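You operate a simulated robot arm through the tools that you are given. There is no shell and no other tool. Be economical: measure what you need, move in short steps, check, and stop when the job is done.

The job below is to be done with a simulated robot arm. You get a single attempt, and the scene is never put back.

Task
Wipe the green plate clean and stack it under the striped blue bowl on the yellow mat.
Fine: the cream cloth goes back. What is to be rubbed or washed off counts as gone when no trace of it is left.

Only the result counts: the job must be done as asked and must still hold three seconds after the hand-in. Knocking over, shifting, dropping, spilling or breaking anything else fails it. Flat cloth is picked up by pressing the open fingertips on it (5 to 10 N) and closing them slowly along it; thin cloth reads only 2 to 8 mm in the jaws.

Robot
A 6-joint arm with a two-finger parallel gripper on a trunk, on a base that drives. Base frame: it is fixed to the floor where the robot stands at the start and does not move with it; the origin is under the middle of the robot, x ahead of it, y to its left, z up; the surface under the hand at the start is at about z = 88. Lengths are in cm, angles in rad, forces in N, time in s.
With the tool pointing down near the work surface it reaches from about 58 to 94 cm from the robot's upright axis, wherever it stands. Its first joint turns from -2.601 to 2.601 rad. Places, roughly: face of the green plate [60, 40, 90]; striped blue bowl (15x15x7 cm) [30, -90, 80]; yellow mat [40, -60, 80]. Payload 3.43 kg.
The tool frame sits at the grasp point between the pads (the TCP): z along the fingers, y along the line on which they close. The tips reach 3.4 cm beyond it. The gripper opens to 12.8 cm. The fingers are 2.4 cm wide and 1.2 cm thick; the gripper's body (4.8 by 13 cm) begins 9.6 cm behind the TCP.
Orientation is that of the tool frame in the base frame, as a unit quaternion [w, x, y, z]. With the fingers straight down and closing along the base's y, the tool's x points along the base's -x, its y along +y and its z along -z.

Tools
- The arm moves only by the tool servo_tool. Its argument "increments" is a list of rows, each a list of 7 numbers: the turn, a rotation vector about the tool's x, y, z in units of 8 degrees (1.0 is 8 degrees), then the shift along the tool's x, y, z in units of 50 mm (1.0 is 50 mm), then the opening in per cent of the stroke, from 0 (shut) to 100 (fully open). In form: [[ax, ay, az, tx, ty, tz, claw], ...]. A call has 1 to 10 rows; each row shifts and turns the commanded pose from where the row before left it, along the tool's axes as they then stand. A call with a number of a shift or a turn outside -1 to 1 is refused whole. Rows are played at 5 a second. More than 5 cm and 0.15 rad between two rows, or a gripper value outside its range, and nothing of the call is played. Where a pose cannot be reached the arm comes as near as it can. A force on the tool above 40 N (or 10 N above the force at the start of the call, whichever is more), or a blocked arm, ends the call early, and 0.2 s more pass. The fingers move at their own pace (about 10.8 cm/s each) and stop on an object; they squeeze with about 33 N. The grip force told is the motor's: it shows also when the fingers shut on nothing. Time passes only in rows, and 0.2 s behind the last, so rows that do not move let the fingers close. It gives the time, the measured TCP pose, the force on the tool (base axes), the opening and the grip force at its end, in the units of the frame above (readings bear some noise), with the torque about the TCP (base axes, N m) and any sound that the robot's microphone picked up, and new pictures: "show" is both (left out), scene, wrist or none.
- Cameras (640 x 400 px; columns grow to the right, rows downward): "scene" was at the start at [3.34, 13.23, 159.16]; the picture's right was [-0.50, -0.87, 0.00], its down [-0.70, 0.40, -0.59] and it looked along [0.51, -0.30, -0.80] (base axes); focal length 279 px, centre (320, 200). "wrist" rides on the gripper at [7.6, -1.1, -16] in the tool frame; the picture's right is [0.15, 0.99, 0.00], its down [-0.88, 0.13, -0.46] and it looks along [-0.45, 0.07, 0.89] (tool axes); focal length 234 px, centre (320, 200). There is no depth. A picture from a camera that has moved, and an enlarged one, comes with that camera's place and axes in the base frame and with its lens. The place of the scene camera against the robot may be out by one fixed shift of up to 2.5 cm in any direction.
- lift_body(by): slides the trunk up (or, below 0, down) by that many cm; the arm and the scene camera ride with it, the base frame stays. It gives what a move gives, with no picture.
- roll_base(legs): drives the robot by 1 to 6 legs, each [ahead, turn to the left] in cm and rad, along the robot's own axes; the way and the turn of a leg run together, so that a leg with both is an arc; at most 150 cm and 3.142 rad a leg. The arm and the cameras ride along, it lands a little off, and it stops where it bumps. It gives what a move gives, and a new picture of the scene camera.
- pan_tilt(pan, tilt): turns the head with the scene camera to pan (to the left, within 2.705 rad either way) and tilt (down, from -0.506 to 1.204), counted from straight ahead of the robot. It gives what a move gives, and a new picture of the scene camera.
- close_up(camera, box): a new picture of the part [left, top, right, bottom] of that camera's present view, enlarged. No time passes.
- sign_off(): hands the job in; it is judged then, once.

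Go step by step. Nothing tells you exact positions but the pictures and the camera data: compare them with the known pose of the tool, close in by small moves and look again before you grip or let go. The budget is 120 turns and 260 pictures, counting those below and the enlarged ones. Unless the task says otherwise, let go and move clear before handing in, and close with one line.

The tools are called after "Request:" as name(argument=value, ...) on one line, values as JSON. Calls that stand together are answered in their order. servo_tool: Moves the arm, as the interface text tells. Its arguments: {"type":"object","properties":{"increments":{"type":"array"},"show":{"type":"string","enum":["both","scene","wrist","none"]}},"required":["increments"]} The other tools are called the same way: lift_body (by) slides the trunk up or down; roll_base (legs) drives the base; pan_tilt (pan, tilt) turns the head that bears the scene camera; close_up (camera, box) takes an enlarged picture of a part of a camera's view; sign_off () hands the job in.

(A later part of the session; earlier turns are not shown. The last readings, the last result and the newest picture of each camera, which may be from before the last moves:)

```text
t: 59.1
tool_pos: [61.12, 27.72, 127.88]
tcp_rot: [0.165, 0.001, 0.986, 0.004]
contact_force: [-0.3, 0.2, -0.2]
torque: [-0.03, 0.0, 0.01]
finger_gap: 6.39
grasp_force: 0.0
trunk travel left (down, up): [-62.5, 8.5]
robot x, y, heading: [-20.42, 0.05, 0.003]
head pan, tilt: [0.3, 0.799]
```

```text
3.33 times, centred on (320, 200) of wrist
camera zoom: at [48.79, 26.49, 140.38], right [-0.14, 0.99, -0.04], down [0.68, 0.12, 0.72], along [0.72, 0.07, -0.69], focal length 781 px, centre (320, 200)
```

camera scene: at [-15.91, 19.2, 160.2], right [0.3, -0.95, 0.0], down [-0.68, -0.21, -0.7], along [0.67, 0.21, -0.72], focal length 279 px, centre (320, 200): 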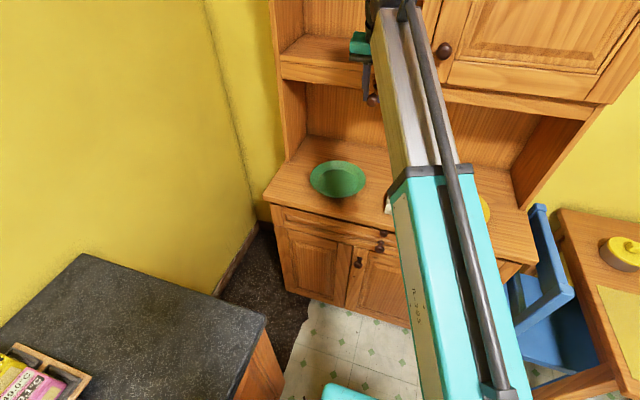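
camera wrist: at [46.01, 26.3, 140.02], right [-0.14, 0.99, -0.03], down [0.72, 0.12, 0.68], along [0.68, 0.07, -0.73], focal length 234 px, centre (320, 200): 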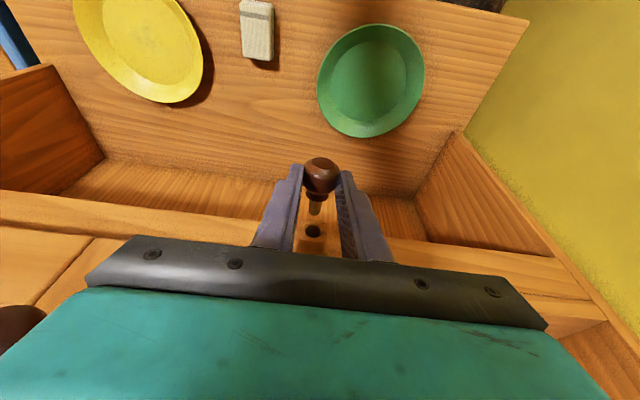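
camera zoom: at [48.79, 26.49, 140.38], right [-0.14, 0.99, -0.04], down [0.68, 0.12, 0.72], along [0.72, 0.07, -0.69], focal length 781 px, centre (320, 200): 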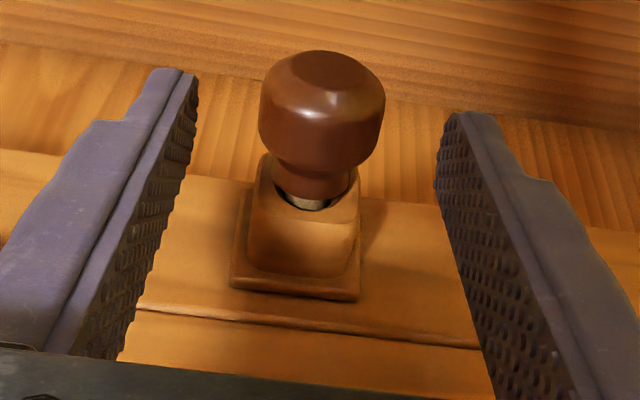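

The knob is holding. I retreat straight back and inspect it from the scene camera.

Request:
servo_tool(increments=[[0, 0, 0, 0.5, 0, -0.17, 50], [0, 0, 0, 0.8, 0, -0.27, 50], [0, 0, 0, 0.6, 0, -0.2, 50], [0, 0, 0, 0, -0.8, 0, 50], [0, 0, 0, 0, -0.8, 0, 50], [0, 0, 0, 0, -0.8, 0, 50], [0, 0, 0, 0, 0, 0, 50]], show="scene")

Request:
close_up(camera="scene", box=[360, 70, 400, 100])

```text
t: 60.7
tool_pos: [51.27, 15.48, 127.44]
tcp_rot: [0.164, 0.001, 0.986, 0.004]
contact_force: [-0.2, -0.1, 0.8]
torque: [0.05, -0.01, 0.0]
finger_gap: 6.37
grasp_force: 0.1
trunk travel left (down, up): [-62.5, 8.5]
robot x, y, heading: [-20.64, 0.4, 0.0]
head pan, tilt: [0.3, 0.799]
camera scene: at [-15.92, 19.18, 160.2], right [0.3, -0.95, 0.0], down [-0.68, -0.21, -0.7], along [0.67, 0.21, -0.72], focal length 279 px, centre (320, 200)
```

scene: 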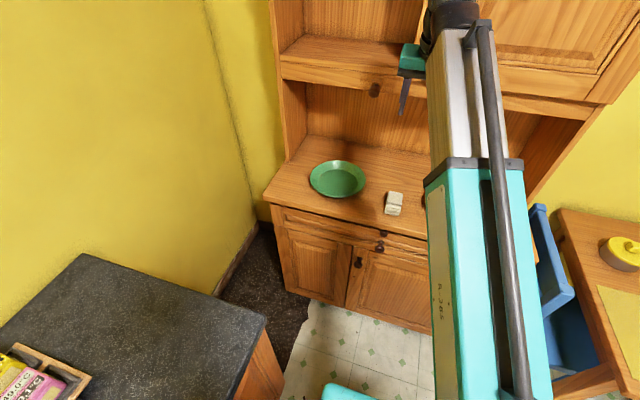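

```text
13.33 times, centred on (380, 85) of scene
camera zoom: at [-15.92, 19.18, 160.2], right [0.3, -0.95, 0.0], down [-0.68, -0.21, -0.7], along [0.67, 0.21, -0.72], focal length 3720 px, centre (-480, 1733)
```

zoom: 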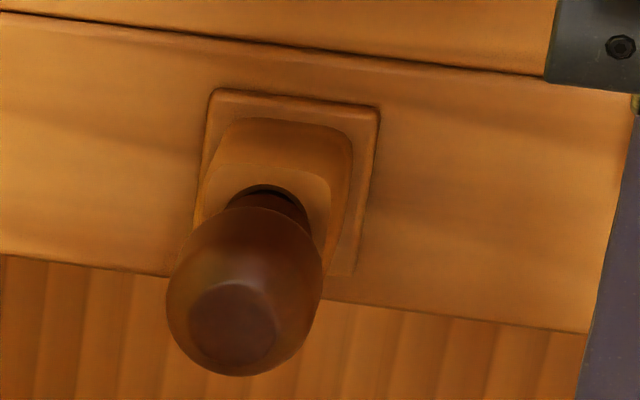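

The knob is back in its socket as it was. Now for the plate: I'll grip its near rim with the fingers closing roughly across the sloped wall, so I straighten the tool and turn it 90°.

Request:
servo_tool(increments=[[0, 0.8, 0, 0, 0, 0, 50], [0, 0.8, 0, 0, 0, 0, 50], [0, 0.78, 0, 0, 0, 0, 50], [0, 0, 0, 0.3, 0, 0.8, 50], [0, 0, 0, 0.3, 0, 0.8, 50], [0, 0, 0, 0, 0, 0.8, 50], [0, 0, 0, 0, 0, 0.8, 50], [0, 0, 0, 0, 0, 0, 50]], show="none")

Request:
servo_tool(increments=[[0, 0, 1, 0, 0.4, 0, 50], [0, 0, 1, 0, 0, 0, 50], [0, 0, 1, 0, 0, 0, 50], [0, 0, 1, 0, 0, 0, 50], [0, 0, 1, 0, 0, 0, 50], [0, 0, 1, 0, 0, 0, 50], [0, 0, 1, 0, 0, 0, 50], [0, 0, 1, 0, 0, 0, 50], [0, 0, 1, 0, 0, 0, 50], [0, 0, 1, 0, 0, 0, 50]], show="none")

Request:
servo_tool(increments=[[0, 0, 1, 0, 0, 0, 50], [0, 0, 0.25, 0, 0, 0, 50], [0, 0, 0, 0.8, 0, 0, 50], [0, 0, 0, 0.8, 0, 0, 50], [0, 0, 0, 0, 0, 0, 50]])

```text
t: 61.1
tool_pos: [51.82, 15.64, 127.61]
tcp_rot: [0.132, -0.002, 0.991, 0.006]
contact_force: [16.0, 4.1, -15.5]
torque: [-0.2, 0.46, -0.09]
finger_gap: 6.41
grasp_force: 0.2
trunk travel left (down, up): [-62.5, 8.5]
robot x, y, heading: [-20.4, -0.02, 0.001]
head pan, tilt: [0.3, 0.799]
stopped in row 2: the force on the tool passed its limit at 106 N (the readings are from after the stop); the commanded pose is now the measured one
```

```text
t: 63.3
tool_pos: [51.76, 17.73, 127.56]
tcp_rot: [0.096, 0.638, 0.759, 0.087]
contact_force: [0.0, -1.2, -0.3]
torque: [-0.01, 0.0, 0.01]
finger_gap: 6.4
grasp_force: 0.0
trunk travel left (down, up): [-62.5, 8.5]
robot x, y, heading: [-20.47, 0.11, -0.002]
head pan, tilt: [0.3, 0.799]
```

```text
t: 64.5
tool_pos: [51.67, 25.61, 127.57]
tcp_rot: [0.087, 0.701, 0.701, 0.096]
contact_force: [-0.5, 0.8, -0.2]
torque: [0.0, 0.0, 0.01]
finger_gap: 6.42
grasp_force: 0.1
trunk travel left (down, up): [-62.5, 8.5]
robot x, y, heading: [-20.23, -0.07, 0.002]
head pan, tilt: [0.3, 0.799]
camera scene: at [-15.92, 19.18, 160.2], right [0.3, -0.95, 0.0], down [-0.68, -0.21, -0.7], along [0.67, 0.21, -0.72], focal length 279 px, centre (320, 200)
camera wrist: at [46.48, 32.97, 142.76], right [0.96, 0.15, 0.26], down [0.01, -0.89, 0.46], along [0.29, -0.44, -0.85], focal length 234 px, centre (320, 200)
```

scene: 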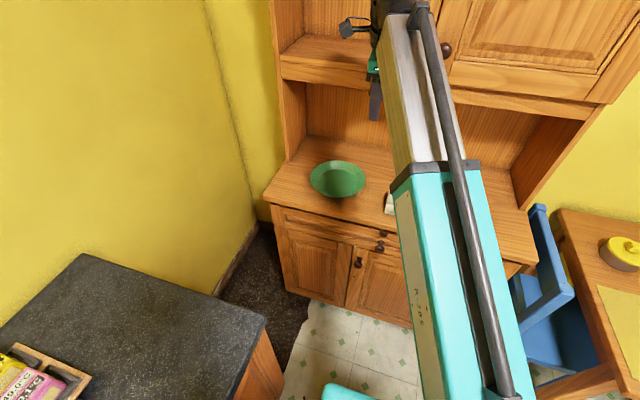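
wrist: 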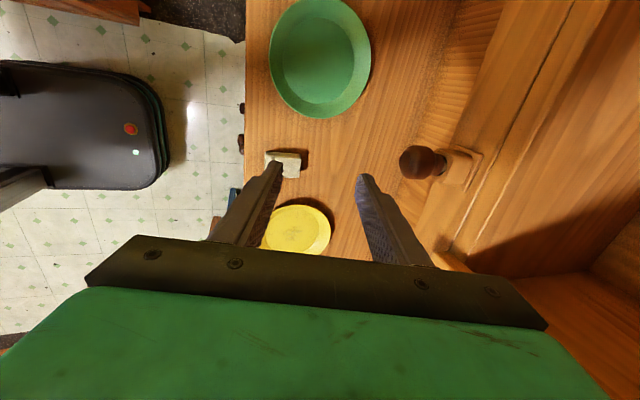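

The tool touched the cabinet while straightening (stopped at once); the knob still looks properly seated. I'll move back, down and left toward the plate's near rim.

Request:
servo_tool(increments=[[0, 0, 0, 0.3, -0.7, 0, 50], [0, 0, 0, 0.37, -0.44, 0.62, 50], [0, 0, 0, 0.37, -0.44, 0.62, 50], [0, 0, 0, 0.37, -0.44, 0.62, 50], [0, 0, 0, 0.37, -0.44, 0.62, 50], [0, 0, 0, 0.37, -0.44, 0.62, 50], [0, 0, 0, 0, 0, 0.6, 50], [-1, 0, 0, 0, 0, 0, 50], [-1, 0, 0, 0, 0, 0, 50], [0, 0, 0, 0, 0, 0, 50]])

```text
t: 66.7
tool_pos: [42.28, 36.63, 106.17]
tcp_rot: [0.185, 0.681, 0.681, 0.194]
contact_force: [0.0, 0.5, 0.6]
torque: [-0.03, -0.01, -0.01]
finger_gap: 6.36
grasp_force: 0.1
trunk travel left (down, up): [-62.5, 8.5]
robot x, y, heading: [-20.33, -0.11, 0.008]
head pan, tilt: [0.3, 0.799]
camera scene: at [-15.91, 19.2, 160.2], right [0.3, -0.95, 0.0], down [-0.68, -0.21, -0.7], along [0.67, 0.21, -0.72], focal length 279 px, centre (320, 200)
camera wrist: at [33.19, 43.95, 119.35], right [0.85, 0.14, 0.51], down [-0.12, -0.89, 0.45], along [0.52, -0.44, -0.73], focal length 234 px, centre (320, 200)
```

scene: 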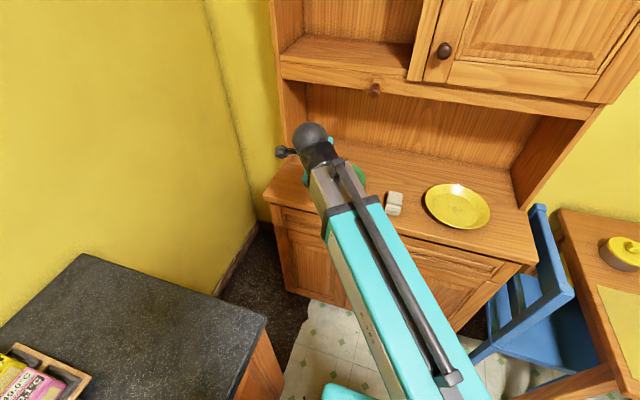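
wrist: 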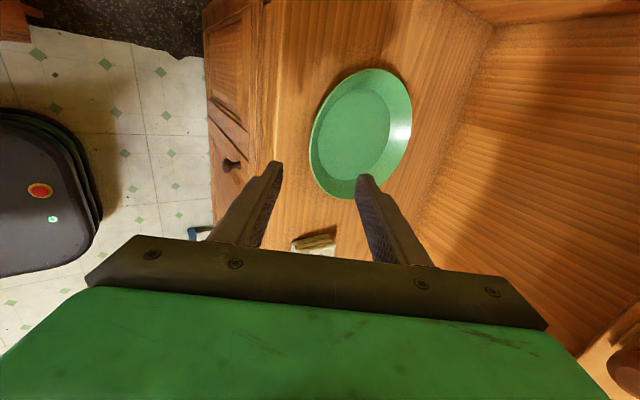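

Request:
servo_tool(increments=[[-1, 0, 0, 0, 0, 0, 50], [-1, 0, 0, 0, 0, 0, 50], [-0.4, 0, 0, 0, 0, 0, 50], [0, 0, 0, 0, 0, 0, 50]], show="wrist")

Request:
close_up(camera="wrist", box=[240, 40, 460, 240])

```text
t: 67.7
tool_pos: [42.3, 36.69, 106.17]
tcp_rot: [0.296, 0.641, 0.64, 0.304]
contact_force: [0.6, -0.2, -0.2]
torque: [0.0, -0.02, 0.01]
finger_gap: 6.39
grasp_force: 0.1
trunk travel left (down, up): [-62.5, 8.5]
robot x, y, heading: [-20.64, -0.17, -0.002]
head pan, tilt: [0.3, 0.799]
camera wrist: at [29.4, 43.97, 115.59], right [0.63, 0.14, 0.76], down [-0.26, -0.89, 0.38], along [0.73, -0.44, -0.52], focal length 234 px, centre (320, 200)
```

wrist: 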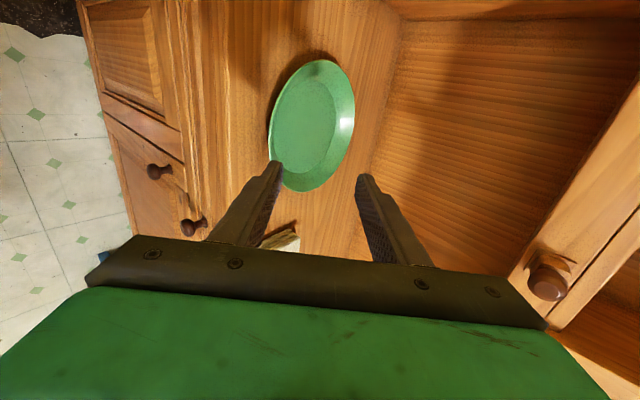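

```text
2.00 times, centred on (350, 140) of wrist
camera zoom: at [29.4, 43.97, 115.59], right [0.63, 0.14, 0.76], down [-0.26, -0.89, 0.38], along [0.73, -0.44, -0.52], focal length 468 px, centre (260, 320)
```

zoom: 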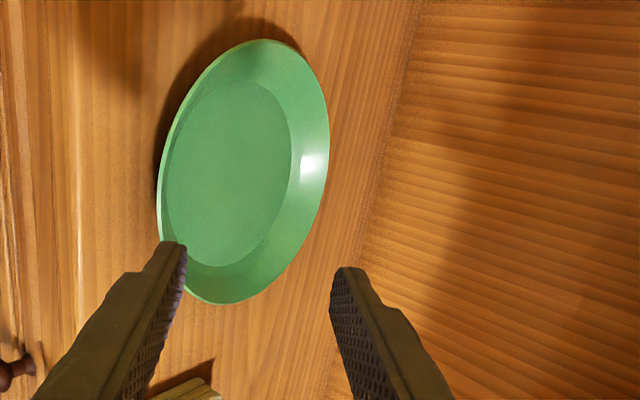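

The near rim edge is at about (50, 36.2, 91.5), with the wall sloping about 47°. I set the lean to 44°, narrow the opening, and move to a pre-grip point just outside the rim.

Request:
servo_tool(increments=[[0.75, 0, 0, 0, 0, 0, 16], [0, 0, 0, -0.03, -0.31, 0.66, 16], [0, 0, 0, -0.03, -0.31, 0.66, 16], [0, 0, 0, -0.03, -0.31, 0.66, 16], [0, 0, 0, 0, 0, 0, 16], [0, 0, 0, 0, 0, 0, 16]])

Request:
close_up(camera="wrist", box=[240, 80, 440, 260])

Request:
close_up(camera="scene", box=[280, 130, 420, 220])

```text
t: 69.1
tool_pos: [46.03, 36.28, 95.84]
tcp_rot: [0.261, 0.656, 0.655, 0.269]
contact_force: [-0.2, 0.3, -0.3]
torque: [0.02, -0.02, 0.03]
finger_gap: 2.05
grasp_force: 0.0
trunk travel left (down, up): [-62.5, 8.5]
robot x, y, heading: [-20.5, -0.15, 0.001]
head pan, tilt: [0.3, 0.799]
camera scene: at [-15.93, 19.2, 160.2], right [0.3, -0.95, 0.0], down [-0.68, -0.21, -0.7], along [0.67, 0.21, -0.72], focal length 279 px, centre (320, 200)
camera wrist: at [34.14, 43.6, 106.59], right [0.71, 0.14, 0.69], down [-0.22, -0.89, 0.41], along [0.67, -0.44, -0.6], focal length 234 px, centre (320, 200)
```

scene: 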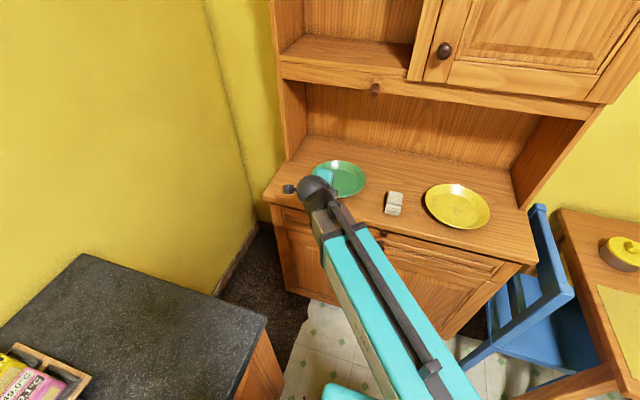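
wrist: 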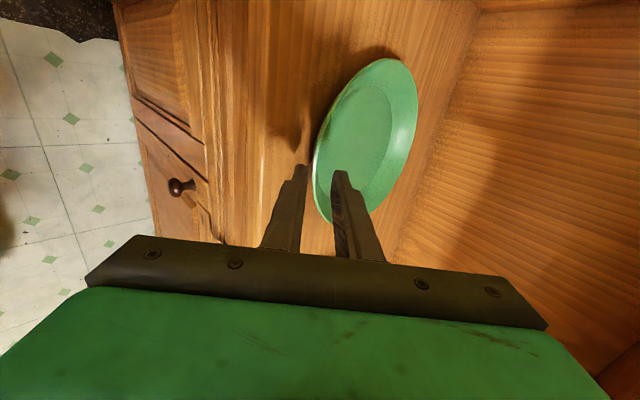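

```text
2.22 times, centred on (340, 170) of wrist
camera zoom: at [34.14, 43.6, 106.59], right [0.71, 0.14, 0.69], down [-0.22, -0.89, 0.41], along [0.67, -0.44, -0.6], focal length 520 px, centre (276, 267)
```

zoom: 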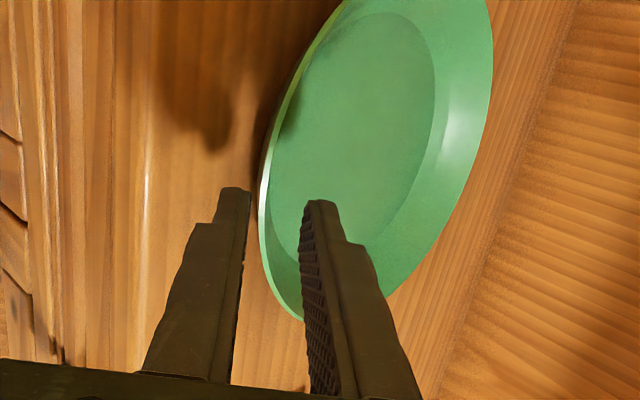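

```text
4.44 times, centred on (350, 175) of scene
camera zoom: at [-15.93, 19.2, 160.2], right [0.3, -0.95, 0.0], down [-0.68, -0.21, -0.7], along [0.67, 0.21, -0.72], focal length 1240 px, centre (187, 311)
```

zoom: 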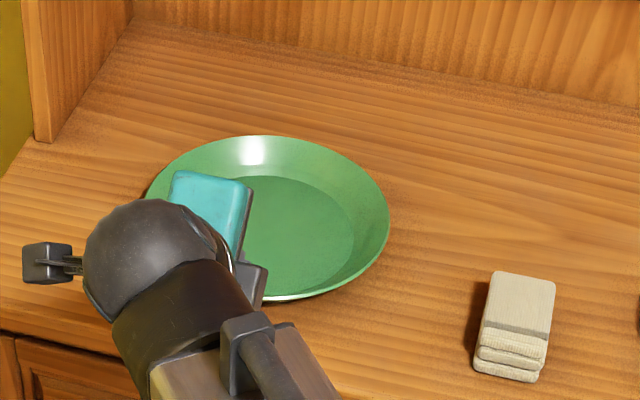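

The rim lies about 4 mm toward the lower finger from the centreline. I shift by that, narrow the opening, and advance partway.

Request:
servo_tool(increments=[[0, 0, 0, 0, -0.08, 0, 13], [0, 0, 0, 0, 0, 0.25, 13], [0, 0, 0, 0, 0, 0.25, 13], [0, 0, 0, 0, 0, 0, 13]], show="none")

Request:
close_up(camera="wrist", box=[260, 120, 400, 260])

```text
t: 70.1
tool_pos: [47.43, 36.18, 93.82]
tcp_rot: [0.262, 0.656, 0.655, 0.27]
contact_force: [0.1, -0.3, 0.2]
torque: [0.0, 0.01, 0.01]
finger_gap: 1.65
grasp_force: 0.0
trunk travel left (down, up): [-62.5, 8.5]
robot x, y, heading: [-20.7, -0.15, 0.001]
head pan, tilt: [0.3, 0.799]
```

```text
2.86 times, centred on (330, 190) of wrist
camera zoom: at [35.45, 43.6, 104.57], right [0.71, 0.14, 0.69], down [-0.22, -0.89, 0.41], along [0.67, -0.44, -0.6], focal length 669 px, centre (291, 229)
```

zoom: 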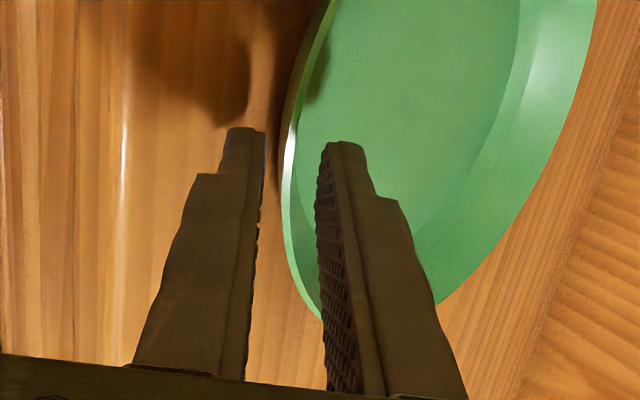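

Rim is centred between the fingers. Continue in.

Request:
servo_tool(increments=[[0, 0, 0, 0, 0, 0.15, 13], [0, 0, 0, 0, 0, 0.12, 13], [0, 0, 0, 0, 0, 0.08, 13], [0, 0, 0, 0, 0, 0, 13]], show="none")

Request:
close_up(camera="wrist", box=[260, 120, 400, 260])

```text
t: 71.1
tool_pos: [48.5, 36.34, 92.87]
tcp_rot: [0.263, 0.655, 0.654, 0.271]
contact_force: [-7.6, -1.2, 17.7]
torque: [0.21, -0.47, 0.1]
finger_gap: 2.08
grasp_force: 3.2
trunk travel left (down, up): [-62.5, 8.5]
robot x, y, heading: [-20.41, 0.46, 0.0]
head pan, tilt: [0.3, 0.799]
```

```text
2.86 times, centred on (330, 190) of wrist
camera zoom: at [36.5, 43.65, 103.46], right [0.71, 0.14, 0.69], down [-0.22, -0.89, 0.41], along [0.67, -0.44, -0.6], focal length 669 px, centre (291, 229)
```

zoom: 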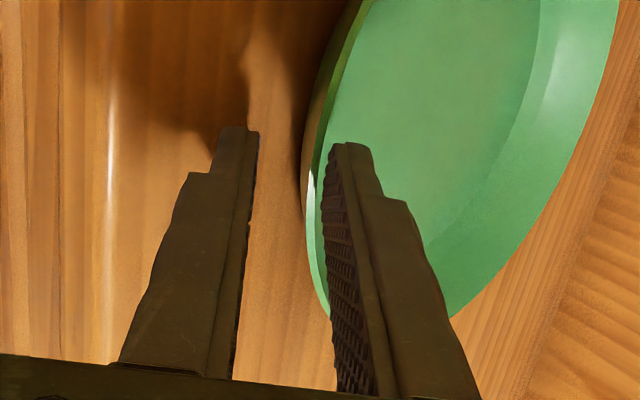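

The lower finger touched the counter. I back out 1 cm, shift 5 mm toward the upper finger, and go in again.

Request:
servo_tool(increments=[[0, 0, 0, 0, 0, -0.2, 13], [0, 0, 0, 0, 0.1, 0, 13], [0, 0, 0, 0, 0, 0.1, 13], [0, 0, 0, 0, 0, 0, 13]], show="none")

Request:
close_up(camera="wrist", box=[260, 120, 400, 260])

```text
t: 72.1
tool_pos: [48.44, 36.32, 93.26]
tcp_rot: [0.262, 0.656, 0.655, 0.27]
contact_force: [0.6, 0.4, -0.5]
torque: [0.0, 0.01, -0.03]
finger_gap: 1.66
grasp_force: 0.1
trunk travel left (down, up): [-62.5, 8.5]
robot x, y, heading: [-20.6, -0.15, 0.001]
head pan, tilt: [0.3, 0.799]
```

```text
2.86 times, centred on (330, 190) of wrist
camera zoom: at [36.65, 43.68, 103.96], right [0.71, 0.14, 0.69], down [-0.22, -0.89, 0.41], along [0.67, -0.44, -0.6], focal length 669 px, centre (291, 229)
```

zoom: 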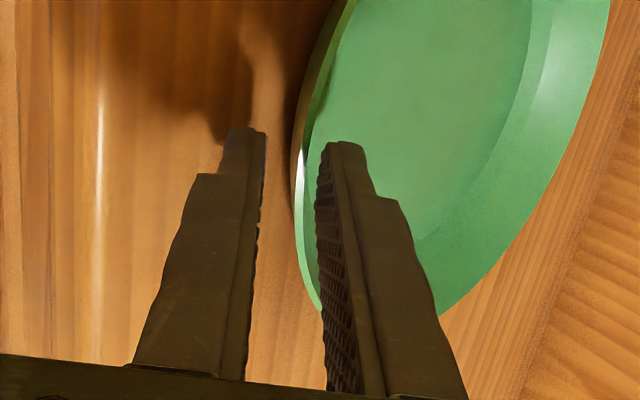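

Centred again. Advance another 4 mm and close gently.

Request:
servo_tool(increments=[[0, 0, 0, 0, 0.04, 0.08, 13], [0, 0, 0, 0, 0, 0, 9], [0, 0, 0, 0, 0, 0, 6], [0, 0, 0, 0, 0, 0, 3], [0, 0, 0, 0, 0, 0, 0], [0, 0, 0, 0, 0, 0, 0]], show="none")

Request:
close_up(camera="wrist", box=[260, 120, 400, 260])

```text
t: 73.5
tool_pos: [48.9, 36.34, 93.08]
tcp_rot: [0.261, 0.656, 0.655, 0.27]
contact_force: [-2.3, 0.1, 6.4]
torque: [0.05, -0.1, 0.0]
finger_gap: 0.0
grasp_force: 33.2
trunk travel left (down, up): [-62.5, 8.5]
robot x, y, heading: [-20.53, 0.0, 0.004]
head pan, tilt: [0.3, 0.799]
```

```text
2.86 times, centred on (330, 190) of wrist
camera zoom: at [36.98, 43.71, 103.86], right [0.71, 0.14, 0.69], down [-0.22, -0.89, 0.41], along [0.67, -0.44, -0.6], focal length 669 px, centre (291, 229)
```

zoom: 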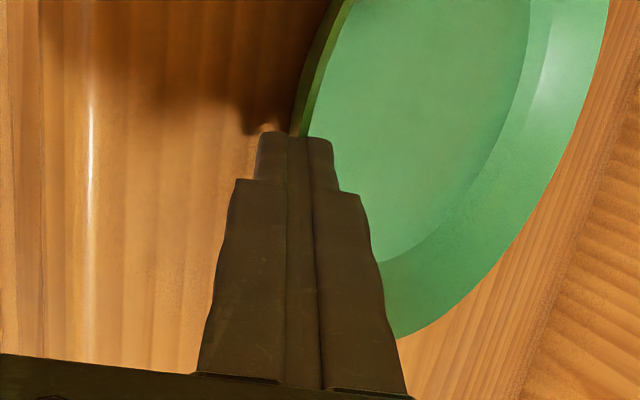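

The fingers closed on nothing: the rim slipped ahead of the tips. I'll open, back off, and look at the geometry from this view.

Request:
servo_tool(increments=[[0, 0, 0, 0, 0, -0.4, 3], [0, 0, 0, 0, 0.1, -0.6, 13], [0, 0, 0, 0, 0.2, -0.6, 40], [0, 0, 0, 0, 0, 0, 40]])

Request:
close_up(camera="wrist", box=[250, 40, 450, 220])

Request:
close_up(camera="scene", box=[280, 130, 420, 220])

```text
t: 74.5
tool_pos: [44.64, 36.28, 99.76]
tcp_rot: [0.262, 0.656, 0.655, 0.269]
contact_force: [-0.4, 0.2, 0.0]
torque: [0.01, 0.01, 0.01]
finger_gap: 5.12
grasp_force: 0.0
trunk travel left (down, up): [-62.5, 8.5]
robot x, y, heading: [-20.52, 0.14, 0.001]
head pan, tilt: [0.3, 0.799]
camera scene: at [-15.92, 19.2, 160.2], right [0.3, -0.95, 0.0], down [-0.68, -0.21, -0.7], along [0.67, 0.21, -0.72], focal length 279 px, centre (320, 200)
camera wrist: at [32.69, 43.76, 110.53], right [0.71, 0.14, 0.69], down [-0.22, -0.89, 0.41], along [0.67, -0.44, -0.6], focal length 234 px, centre (320, 200)
```

scene: 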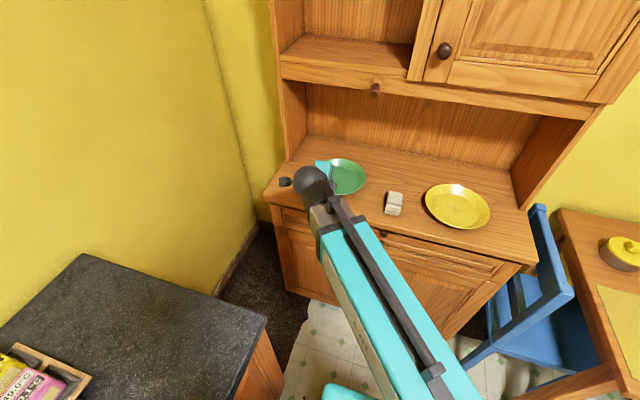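
wrist: 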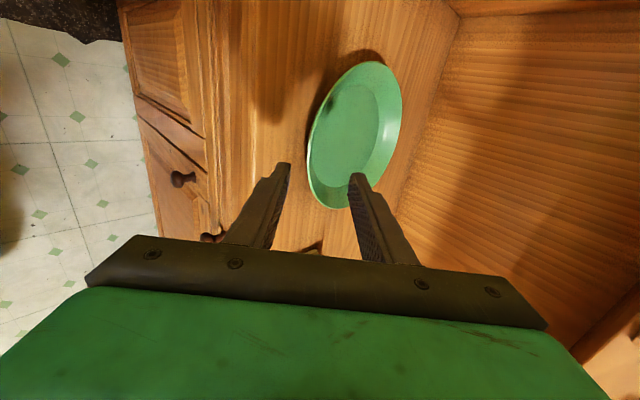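

```text
2.22 times, centred on (350, 130) of wrist
camera zoom: at [32.69, 43.76, 110.53], right [0.71, 0.14, 0.69], down [-0.22, -0.89, 0.41], along [0.67, -0.44, -0.6], focal length 520 px, centre (253, 356)
```

zoom: 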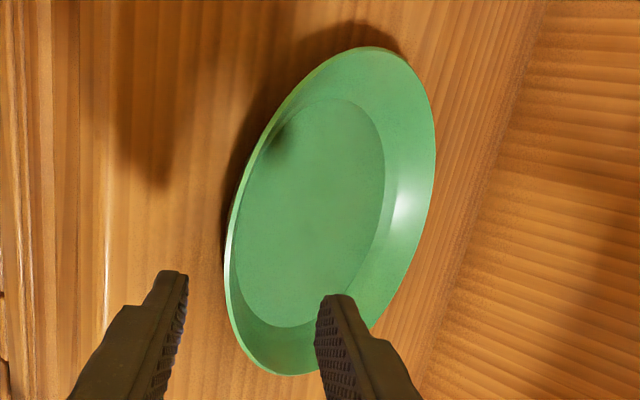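

```text
4.44 times, centred on (350, 175) of scene
camera zoom: at [-15.92, 19.2, 160.2], right [0.3, -0.95, 0.0], down [-0.68, -0.21, -0.7], along [0.67, 0.21, -0.72], focal length 1240 px, centre (187, 311)
```

zoom: 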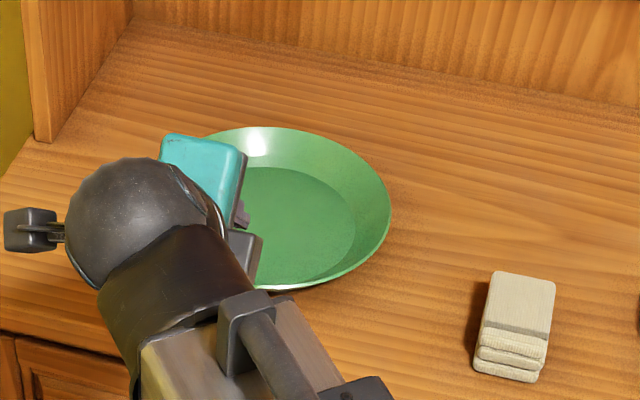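

The wall is shallower and lower (rim about 90.6) than I assumed, so there's little room beneath it on the counter. I'll hook the far rim with closed fingers and draw the plate forward to overhang the counter's front edge, where it can be gripped properly.

Request:
servo_tool(increments=[[0, 0, 0, 0, 0.67, 0.65, 0], [0, 0, 0, 0, 0.67, 0.65, 0], [0, 0, 0, 0, 0.67, 0.65, 0], [0, 0, 0, 0, 0.67, 0.65, 0], [0, 0, 0, 0, 0.67, 0.65, 0], [0, 0, 0, 0, 0.67, 0.65, 0], [0, 0, 0, 0, 0, 0, 0]])

```text
t: 76.1
tool_pos: [72.49, 36.07, 99.92]
tcp_rot: [0.262, 0.656, 0.655, 0.27]
contact_force: [0.0, 0.0, -0.6]
torque: [0.02, 0.0, 0.0]
finger_gap: 0.01
grasp_force: 32.9
trunk travel left (down, up): [-62.5, 8.5]
robot x, y, heading: [-20.43, -0.16, 0.003]
head pan, tilt: [0.3, 0.799]
camera scene: at [-15.93, 19.2, 160.2], right [0.3, -0.95, 0.0], down [-0.68, -0.21, -0.7], along [0.67, 0.21, -0.72], focal length 279 px, centre (320, 200)
camera wrist: at [60.55, 43.5, 110.61], right [0.71, 0.14, 0.69], down [-0.22, -0.89, 0.41], along [0.67, -0.44, -0.6], focal length 234 px, centre (320, 200)
```

scene: 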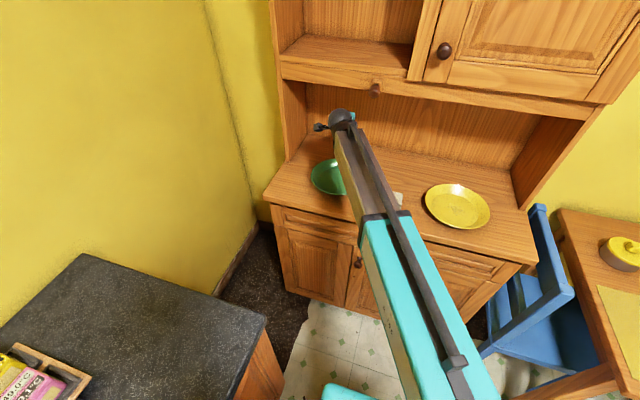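
wrist: 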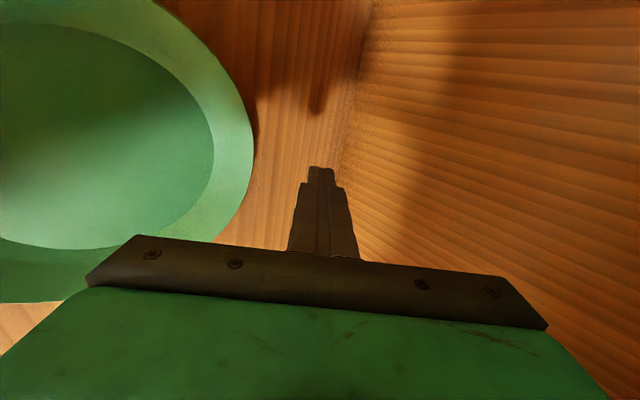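

Far rim at x≈72.2; I lower the closed fingers behind it.

Request:
servo_tool(increments=[[0, 0, 0, 0.02, -0.4, 0.46, 0], [0, 0, 0, 0, -0.4, 0.46, 0], [0, 0, 0, 0, -0.16, 0.18, 0], [0, 0, 0, 0, -0.04, 0.05, 0], [0, 0, 0, 0, 0, 0, 0]], show="wrist")

```text
t: 77.3
tool_pos: [73.0, 36.44, 92.17]
tcp_rot: [0.261, 0.656, 0.655, 0.269]
contact_force: [-0.5, 0.6, -0.2]
torque: [-0.03, 0.02, -0.01]
finger_gap: 0.01
grasp_force: 32.8
trunk travel left (down, up): [-62.5, 8.5]
robot x, y, heading: [-20.66, -0.04, -0.003]
head pan, tilt: [0.3, 0.799]
camera wrist: at [60.98, 43.77, 102.98], right [0.71, 0.14, 0.69], down [-0.22, -0.89, 0.41], along [0.67, -0.44, -0.6], focal length 234 px, centre (320, 200)
```

wrist: 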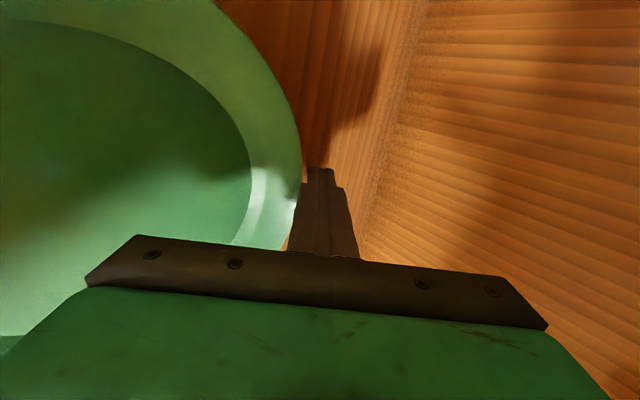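

Request:
servo_tool(increments=[[0, 0, 0, 0, -0.144, -0.139, 0], [0, 0, 0, 0, -0.144, -0.139, 0], [0, 0, 0, 0, -0.144, -0.139, 0], [0, 0, 0, 0, -0.144, -0.139, 0], [0, 0, 0, 0, -0.144, -0.139, 0], [0, 0, 0, 0, -0.144, -0.139, 0], [0, 0, 0, 0, 0, 0, 0]])

```text
t: 78.9
tool_pos: [66.85, 36.44, 92.31]
tcp_rot: [0.262, 0.655, 0.655, 0.27]
contact_force: [0.0, -0.8, 2.7]
torque: [0.05, 0.01, -0.01]
finger_gap: 0.0
grasp_force: 33.1
trunk travel left (down, up): [-62.5, 8.5]
robot x, y, heading: [-20.7, -0.3, 0.003]
head pan, tilt: [0.3, 0.799]
camera scene: at [-15.95, 19.18, 160.21], right [0.3, -0.95, 0.0], down [-0.68, -0.21, -0.7], along [0.67, 0.21, -0.72], focal length 279 px, centre (320, 200)
camera wrist: at [54.95, 43.74, 103.02], right [0.71, 0.14, 0.69], down [-0.22, -0.89, 0.41], along [0.67, -0.44, -0.6], focal length 234 px, centre (320, 200)
```

scene: 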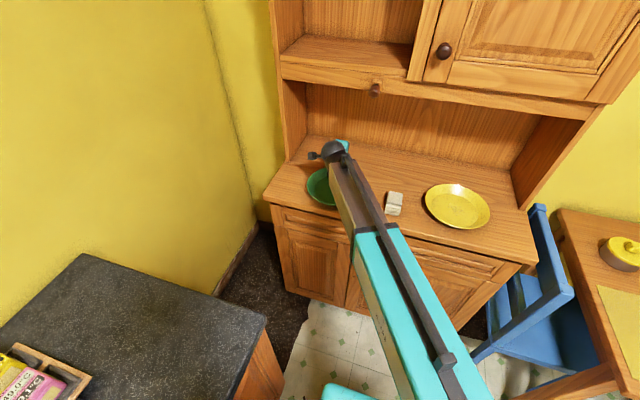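
wrist: 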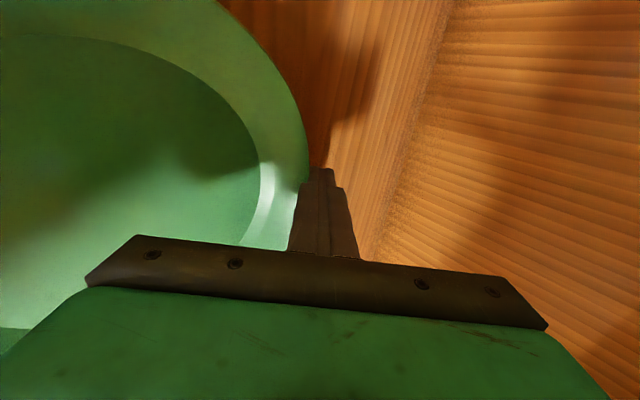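

The plate follows. Another 3.5 cm.

Request:
servo_tool(increments=[[0, 0, 0, 0, -0.144, -0.139, 0], [0, 0, 0, 0, -0.144, -0.139, 0], [0, 0, 0, 0, -0.144, -0.139, 0], [0, 0, 0, 0, -0.072, -0.07, 0], [0, 0, 0, 0, 0, 0, 0], [0, 0, 0, 0, 0.3, 0.1, 0], [0, 0, 0, 0, 0.7, -0.5, 0], [0, 0, 0, 0, 0.7, -0.6, 0], [0, 0, 0, 0, -0.6, -0.6, 0], [0, 0, 0, 0, 0, 0, 0]])

```text
t: 81.1
tool_pos: [61.95, 36.25, 101.78]
tcp_rot: [0.261, 0.656, 0.655, 0.269]
contact_force: [0.4, -0.7, 0.8]
torque: [0.02, 0.0, 0.01]
finger_gap: 0.05
grasp_force: 32.8
trunk travel left (down, up): [-62.5, 8.5]
robot x, y, heading: [-20.73, -0.11, -0.002]
head pan, tilt: [0.3, 0.799]
camera scene: at [-15.91, 19.22, 160.2], right [0.3, -0.95, 0.0], down [-0.68, -0.21, -0.7], along [0.67, 0.21, -0.72], focal length 279 px, centre (320, 200)
camera wrist: at [50.02, 43.71, 112.49], right [0.71, 0.14, 0.69], down [-0.22, -0.89, 0.41], along [0.67, -0.44, -0.6], focal length 234 px, centre (320, 200)
```

scene: 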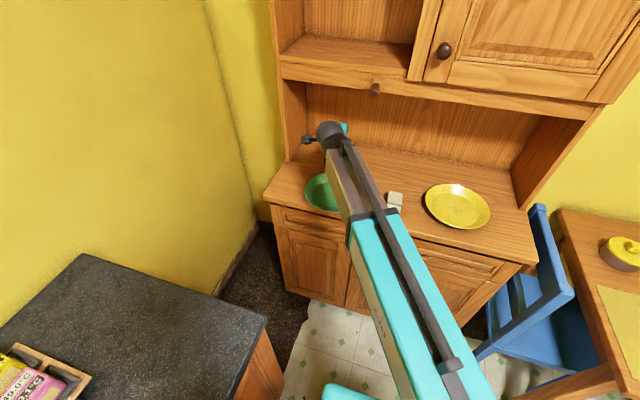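
wrist: 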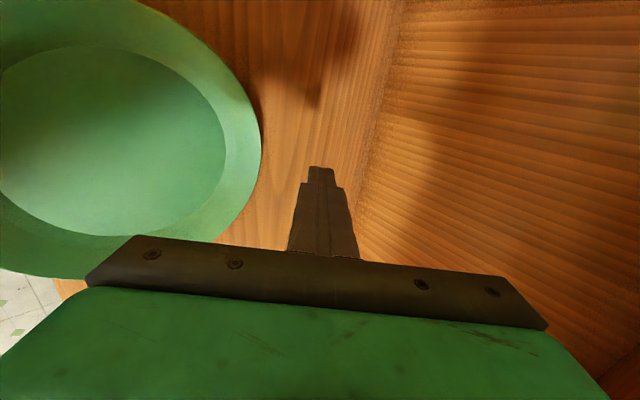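

Plate now overhangs the front edge. I back the robot 15 cm so the arm can approach the near rim from the front.

Request:
roll_base(legs=[[-15, 0]])

Request:
servo_tool(increments=[[0, 0, 0, 0, -0.6, -0.58, 30], [0, 0, 0, 0, -0.6, -0.58, 30], [0, 0, 0, 0, -0.6, -0.58, 30], [-1, 0, 0, 0, 0, 0, 30], [-0.4, 0, 0, 0, 0, 0, 30], [0, 0, 0, 0, 0, 0, 30]])

Request:
close_up(camera="scene", box=[260, 130, 440, 240])

```text
t: 82.6
tool_pos: [46.69, 36.35, 101.8]
tcp_rot: [0.261, 0.655, 0.656, 0.27]
contact_force: [-1.0, -0.4, 0.2]
torque: [-0.01, -0.01, 0.02]
finger_gap: 0.0
grasp_force: 33.2
trunk travel left (down, up): [-62.5, 8.5]
robot x, y, heading: [-35.61, -0.09, 0.006]
head pan, tilt: [0.3, 0.799]
camera scene: at [-31.21, 19.15, 160.21], right [0.3, -0.95, 0.0], down [-0.68, -0.21, -0.7], along [0.67, 0.21, -0.72], focal length 279 px, centre (320, 200)
```

scene: 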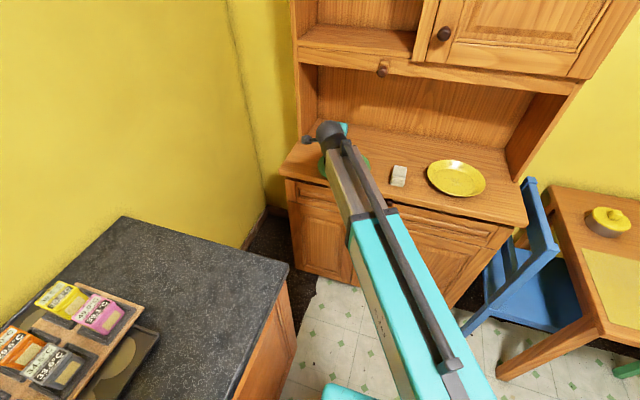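

```text
t: 84.0
tool_pos: [34.21, 36.14, 101.66]
tcp_rot: [0.325, 0.627, 0.625, 0.333]
contact_force: [0.0, 1.4, 0.1]
torque: [-0.03, 0.0, 0.0]
finger_gap: 3.85
grasp_force: 0.1
trunk travel left (down, up): [-62.5, 8.5]
robot x, y, heading: [-35.85, -0.41, 0.008]
head pan, tilt: [0.3, 0.799]
camera scene: at [-31.14, 19.16, 160.2], right [0.3, -0.95, 0.0], down [-0.68, -0.21, -0.7], along [0.67, 0.21, -0.72], focal length 279 px, centre (320, 200)
camera wrist: at [20.43, 43.57, 109.89], right [0.56, 0.14, 0.82], down [-0.3, -0.89, 0.36], along [0.77, -0.44, -0.46], focal length 234 px, centre (320, 200)
```

scene: 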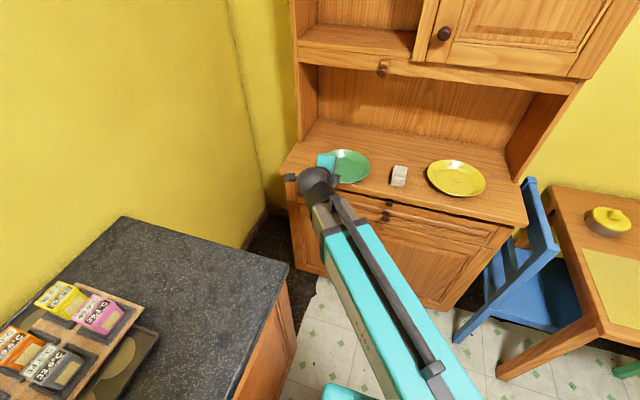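
wrist: 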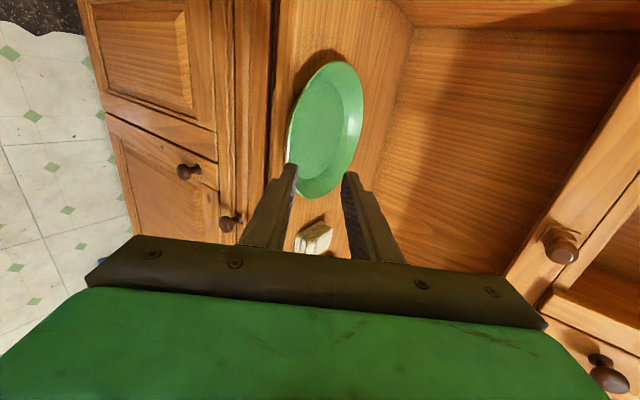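

```text
3.56 times, centred on (350, 185) of scene
camera zoom: at [-31.14, 19.16, 160.2], right [0.3, -0.95, 0.0], down [-0.68, -0.21, -0.7], along [0.67, 0.21, -0.72], focal length 992 px, centre (213, 253)
```

zoom: 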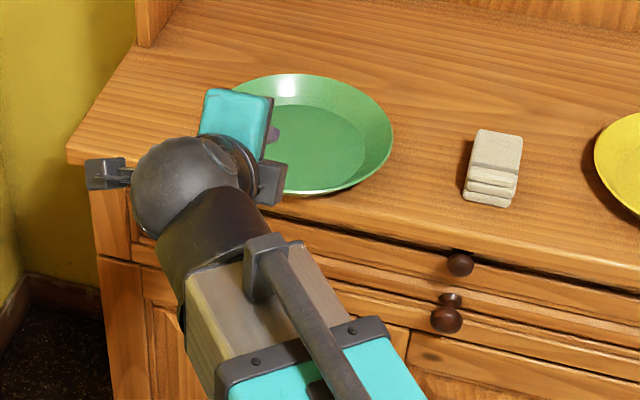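

Request:
close_up(camera="wrist", box=[220, 40, 400, 240])

```text
2.00 times, centred on (310, 140) of wrist
camera zoom: at [20.43, 43.57, 109.89], right [0.56, 0.14, 0.82], down [-0.3, -0.89, 0.36], along [0.77, -0.44, -0.46], focal length 468 px, centre (340, 320)
```

zoom: 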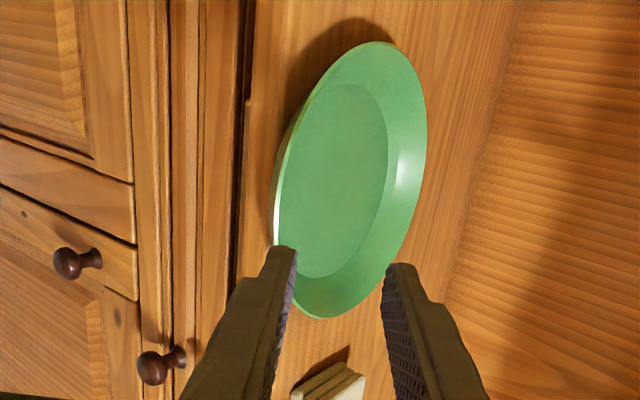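

The near rim is at about (42.3, 36.6, 90.6), overhanging by roughly 3.5 cm. I move to a pre-grip point with a 55° lean.

Request:
servo_tool(increments=[[0, 0, 0, 0.03, -0.45, 0.7, 22], [0, 0, 0, 0.03, -0.45, 0.7, 22], [0, 0, 0, 0, 0, 0, 22], [0, 0, 0, 0, 0, 0, 22]], show="none")

Request:
close_up(camera="wrist", box=[240, 100, 400, 260])

```text
t: 85.0
tool_pos: [37.37, 36.66, 94.04]
tcp_rot: [0.324, 0.627, 0.626, 0.332]
contact_force: [-0.1, -0.3, -1.1]
torque: [0.02, -0.06, 0.02]
finger_gap: 2.84
grasp_force: 0.1
trunk travel left (down, up): [-62.5, 8.5]
robot x, y, heading: [-35.58, -0.14, 0.005]
head pan, tilt: [0.3, 0.799]
```

```text
2.50 times, centred on (320, 180) of wrist
camera zoom: at [23.61, 43.99, 102.09], right [0.56, 0.14, 0.81], down [-0.3, -0.89, 0.36], along [0.77, -0.44, -0.46], focal length 585 px, centre (320, 250)
```

zoom: 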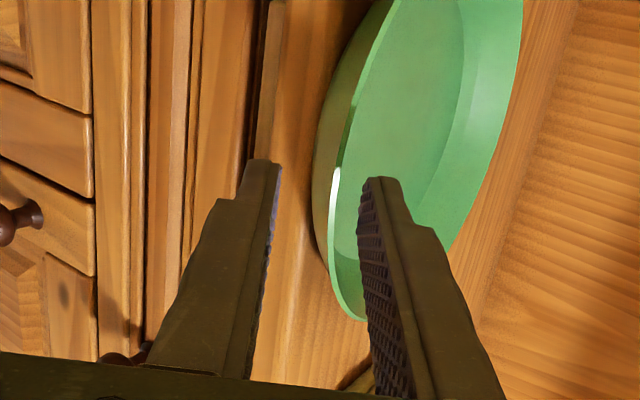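

Request:
servo_tool(increments=[[0, 0, 0, 0, 0.1, 0, 22], [0, 0, 0, 0, 0, 0.3, 22], [0, 0, 0, 0, 0, 0.3, 22], [0, 0, 0, 0, 0, 0, 22]], show="none")

Request:
close_up(camera="wrist", box=[240, 100, 400, 260])

```text
t: 86.0
tool_pos: [40.16, 36.73, 92.74]
tcp_rot: [0.324, 0.627, 0.625, 0.333]
contact_force: [-0.5, -1.0, 0.0]
torque: [-0.01, -0.02, 0.0]
finger_gap: 2.82
grasp_force: 0.0
trunk travel left (down, up): [-62.5, 8.5]
robot x, y, heading: [-35.64, -0.43, 0.004]
head pan, tilt: [0.3, 0.799]
```

```text
2.50 times, centred on (320, 180) of wrist
camera zoom: at [26.37, 44.09, 100.96], right [0.56, 0.14, 0.81], down [-0.3, -0.89, 0.36], along [0.77, -0.44, -0.46], focal length 585 px, centre (320, 250)
```

zoom: 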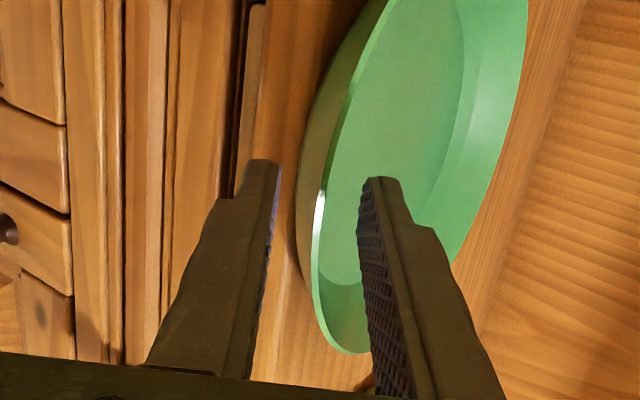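

Rim is centred and moving between the fingers. Advance 2.2 cm more.

Request:
servo_tool(increments=[[0, 0, 0, 0, 0, 0.15, 22], [0, 0, 0, 0, 0, 0.15, 22], [0, 0, 0, 0, 0, 0.14, 22], [0, 0, 0, 0, 0, 0, 22]], show="none")

Request:
close_up(camera="wrist", box=[240, 100, 400, 260])

Request:
close_up(camera="scene", box=[280, 140, 400, 220])

```text
t: 87.0
tool_pos: [42.0, 36.83, 91.47]
tcp_rot: [0.325, 0.627, 0.625, 0.332]
contact_force: [-0.4, -0.2, -0.8]
torque: [-0.03, 0.01, 0.02]
finger_gap: 2.82
grasp_force: 0.1
trunk travel left (down, up): [-62.5, 8.5]
robot x, y, heading: [-35.81, -0.25, 0.003]
head pan, tilt: [0.3, 0.799]
```

```text
2.50 times, centred on (320, 180) of wrist
camera zoom: at [28.21, 44.2, 99.72], right [0.56, 0.14, 0.81], down [-0.3, -0.89, 0.36], along [0.77, -0.44, -0.46], focal length 585 px, centre (320, 250)
```

zoom: 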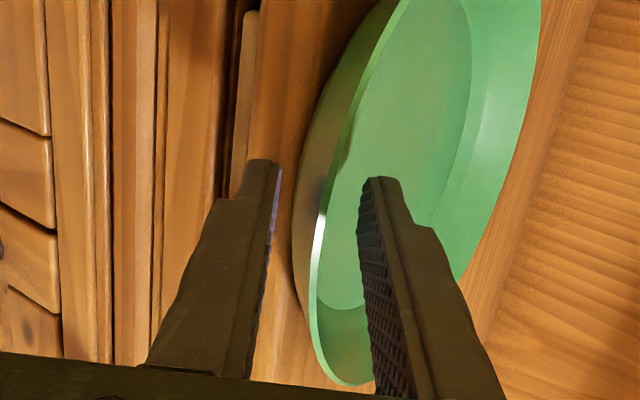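

```text
5.00 times, centred on (340, 180) of scene
camera zoom: at [-31.13, 19.17, 160.2], right [0.3, -0.95, 0.0], down [-0.68, -0.21, -0.7], along [0.67, 0.21, -0.72], focal length 1395 px, centre (220, 300)
```

zoom: 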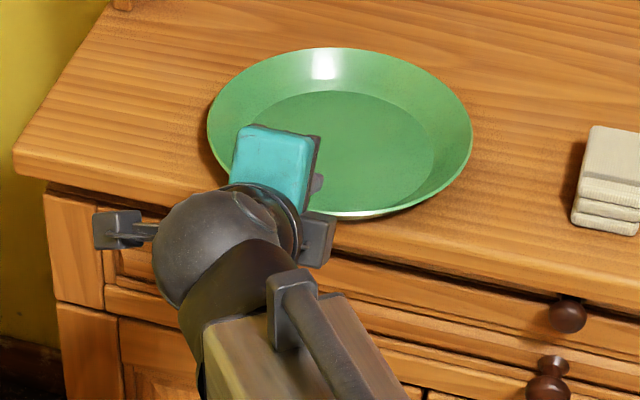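

No contact so far and the rim is centred. Closing.

Request:
servo_tool(increments=[[0, 0, 0, 0, 0, 0, 15], [0, 0, 0, 0, 0, 0, 10], [0, 0, 0, 0, 0, 0, 5], [0, 0, 0, 0, 0, 0, 0], [0, 0, 0, 0, 0, 0, 0], [0, 0, 0, 0, 0, 0, 0]], show="none")

Request:
close_up(camera="wrist", box=[240, 100, 400, 260])

```text
t: 88.4
tool_pos: [41.96, 36.86, 91.43]
tcp_rot: [0.323, 0.628, 0.626, 0.332]
contact_force: [-0.4, 0.2, -2.3]
torque: [-0.04, 0.41, -0.05]
finger_gap: 0.57
grasp_force: 32.9
trunk travel left (down, up): [-62.5, 8.5]
robot x, y, heading: [-35.65, -0.47, 0.008]
head pan, tilt: [0.3, 0.799]
```

```text
2.50 times, centred on (320, 180) of wrist
camera zoom: at [28.22, 44.2, 99.69], right [0.56, 0.14, 0.81], down [-0.3, -0.89, 0.36], along [0.77, -0.44, -0.46], focal length 585 px, centre (320, 250)
```

zoom: 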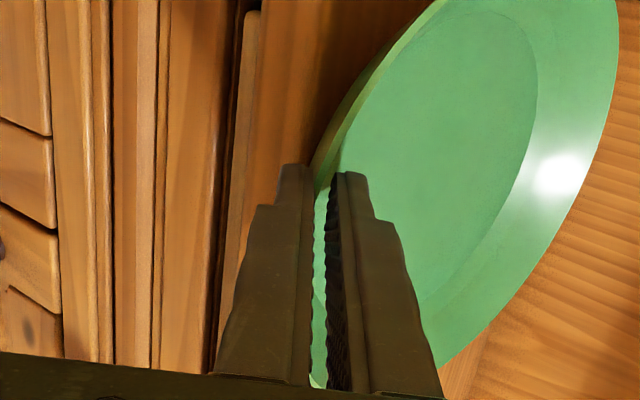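

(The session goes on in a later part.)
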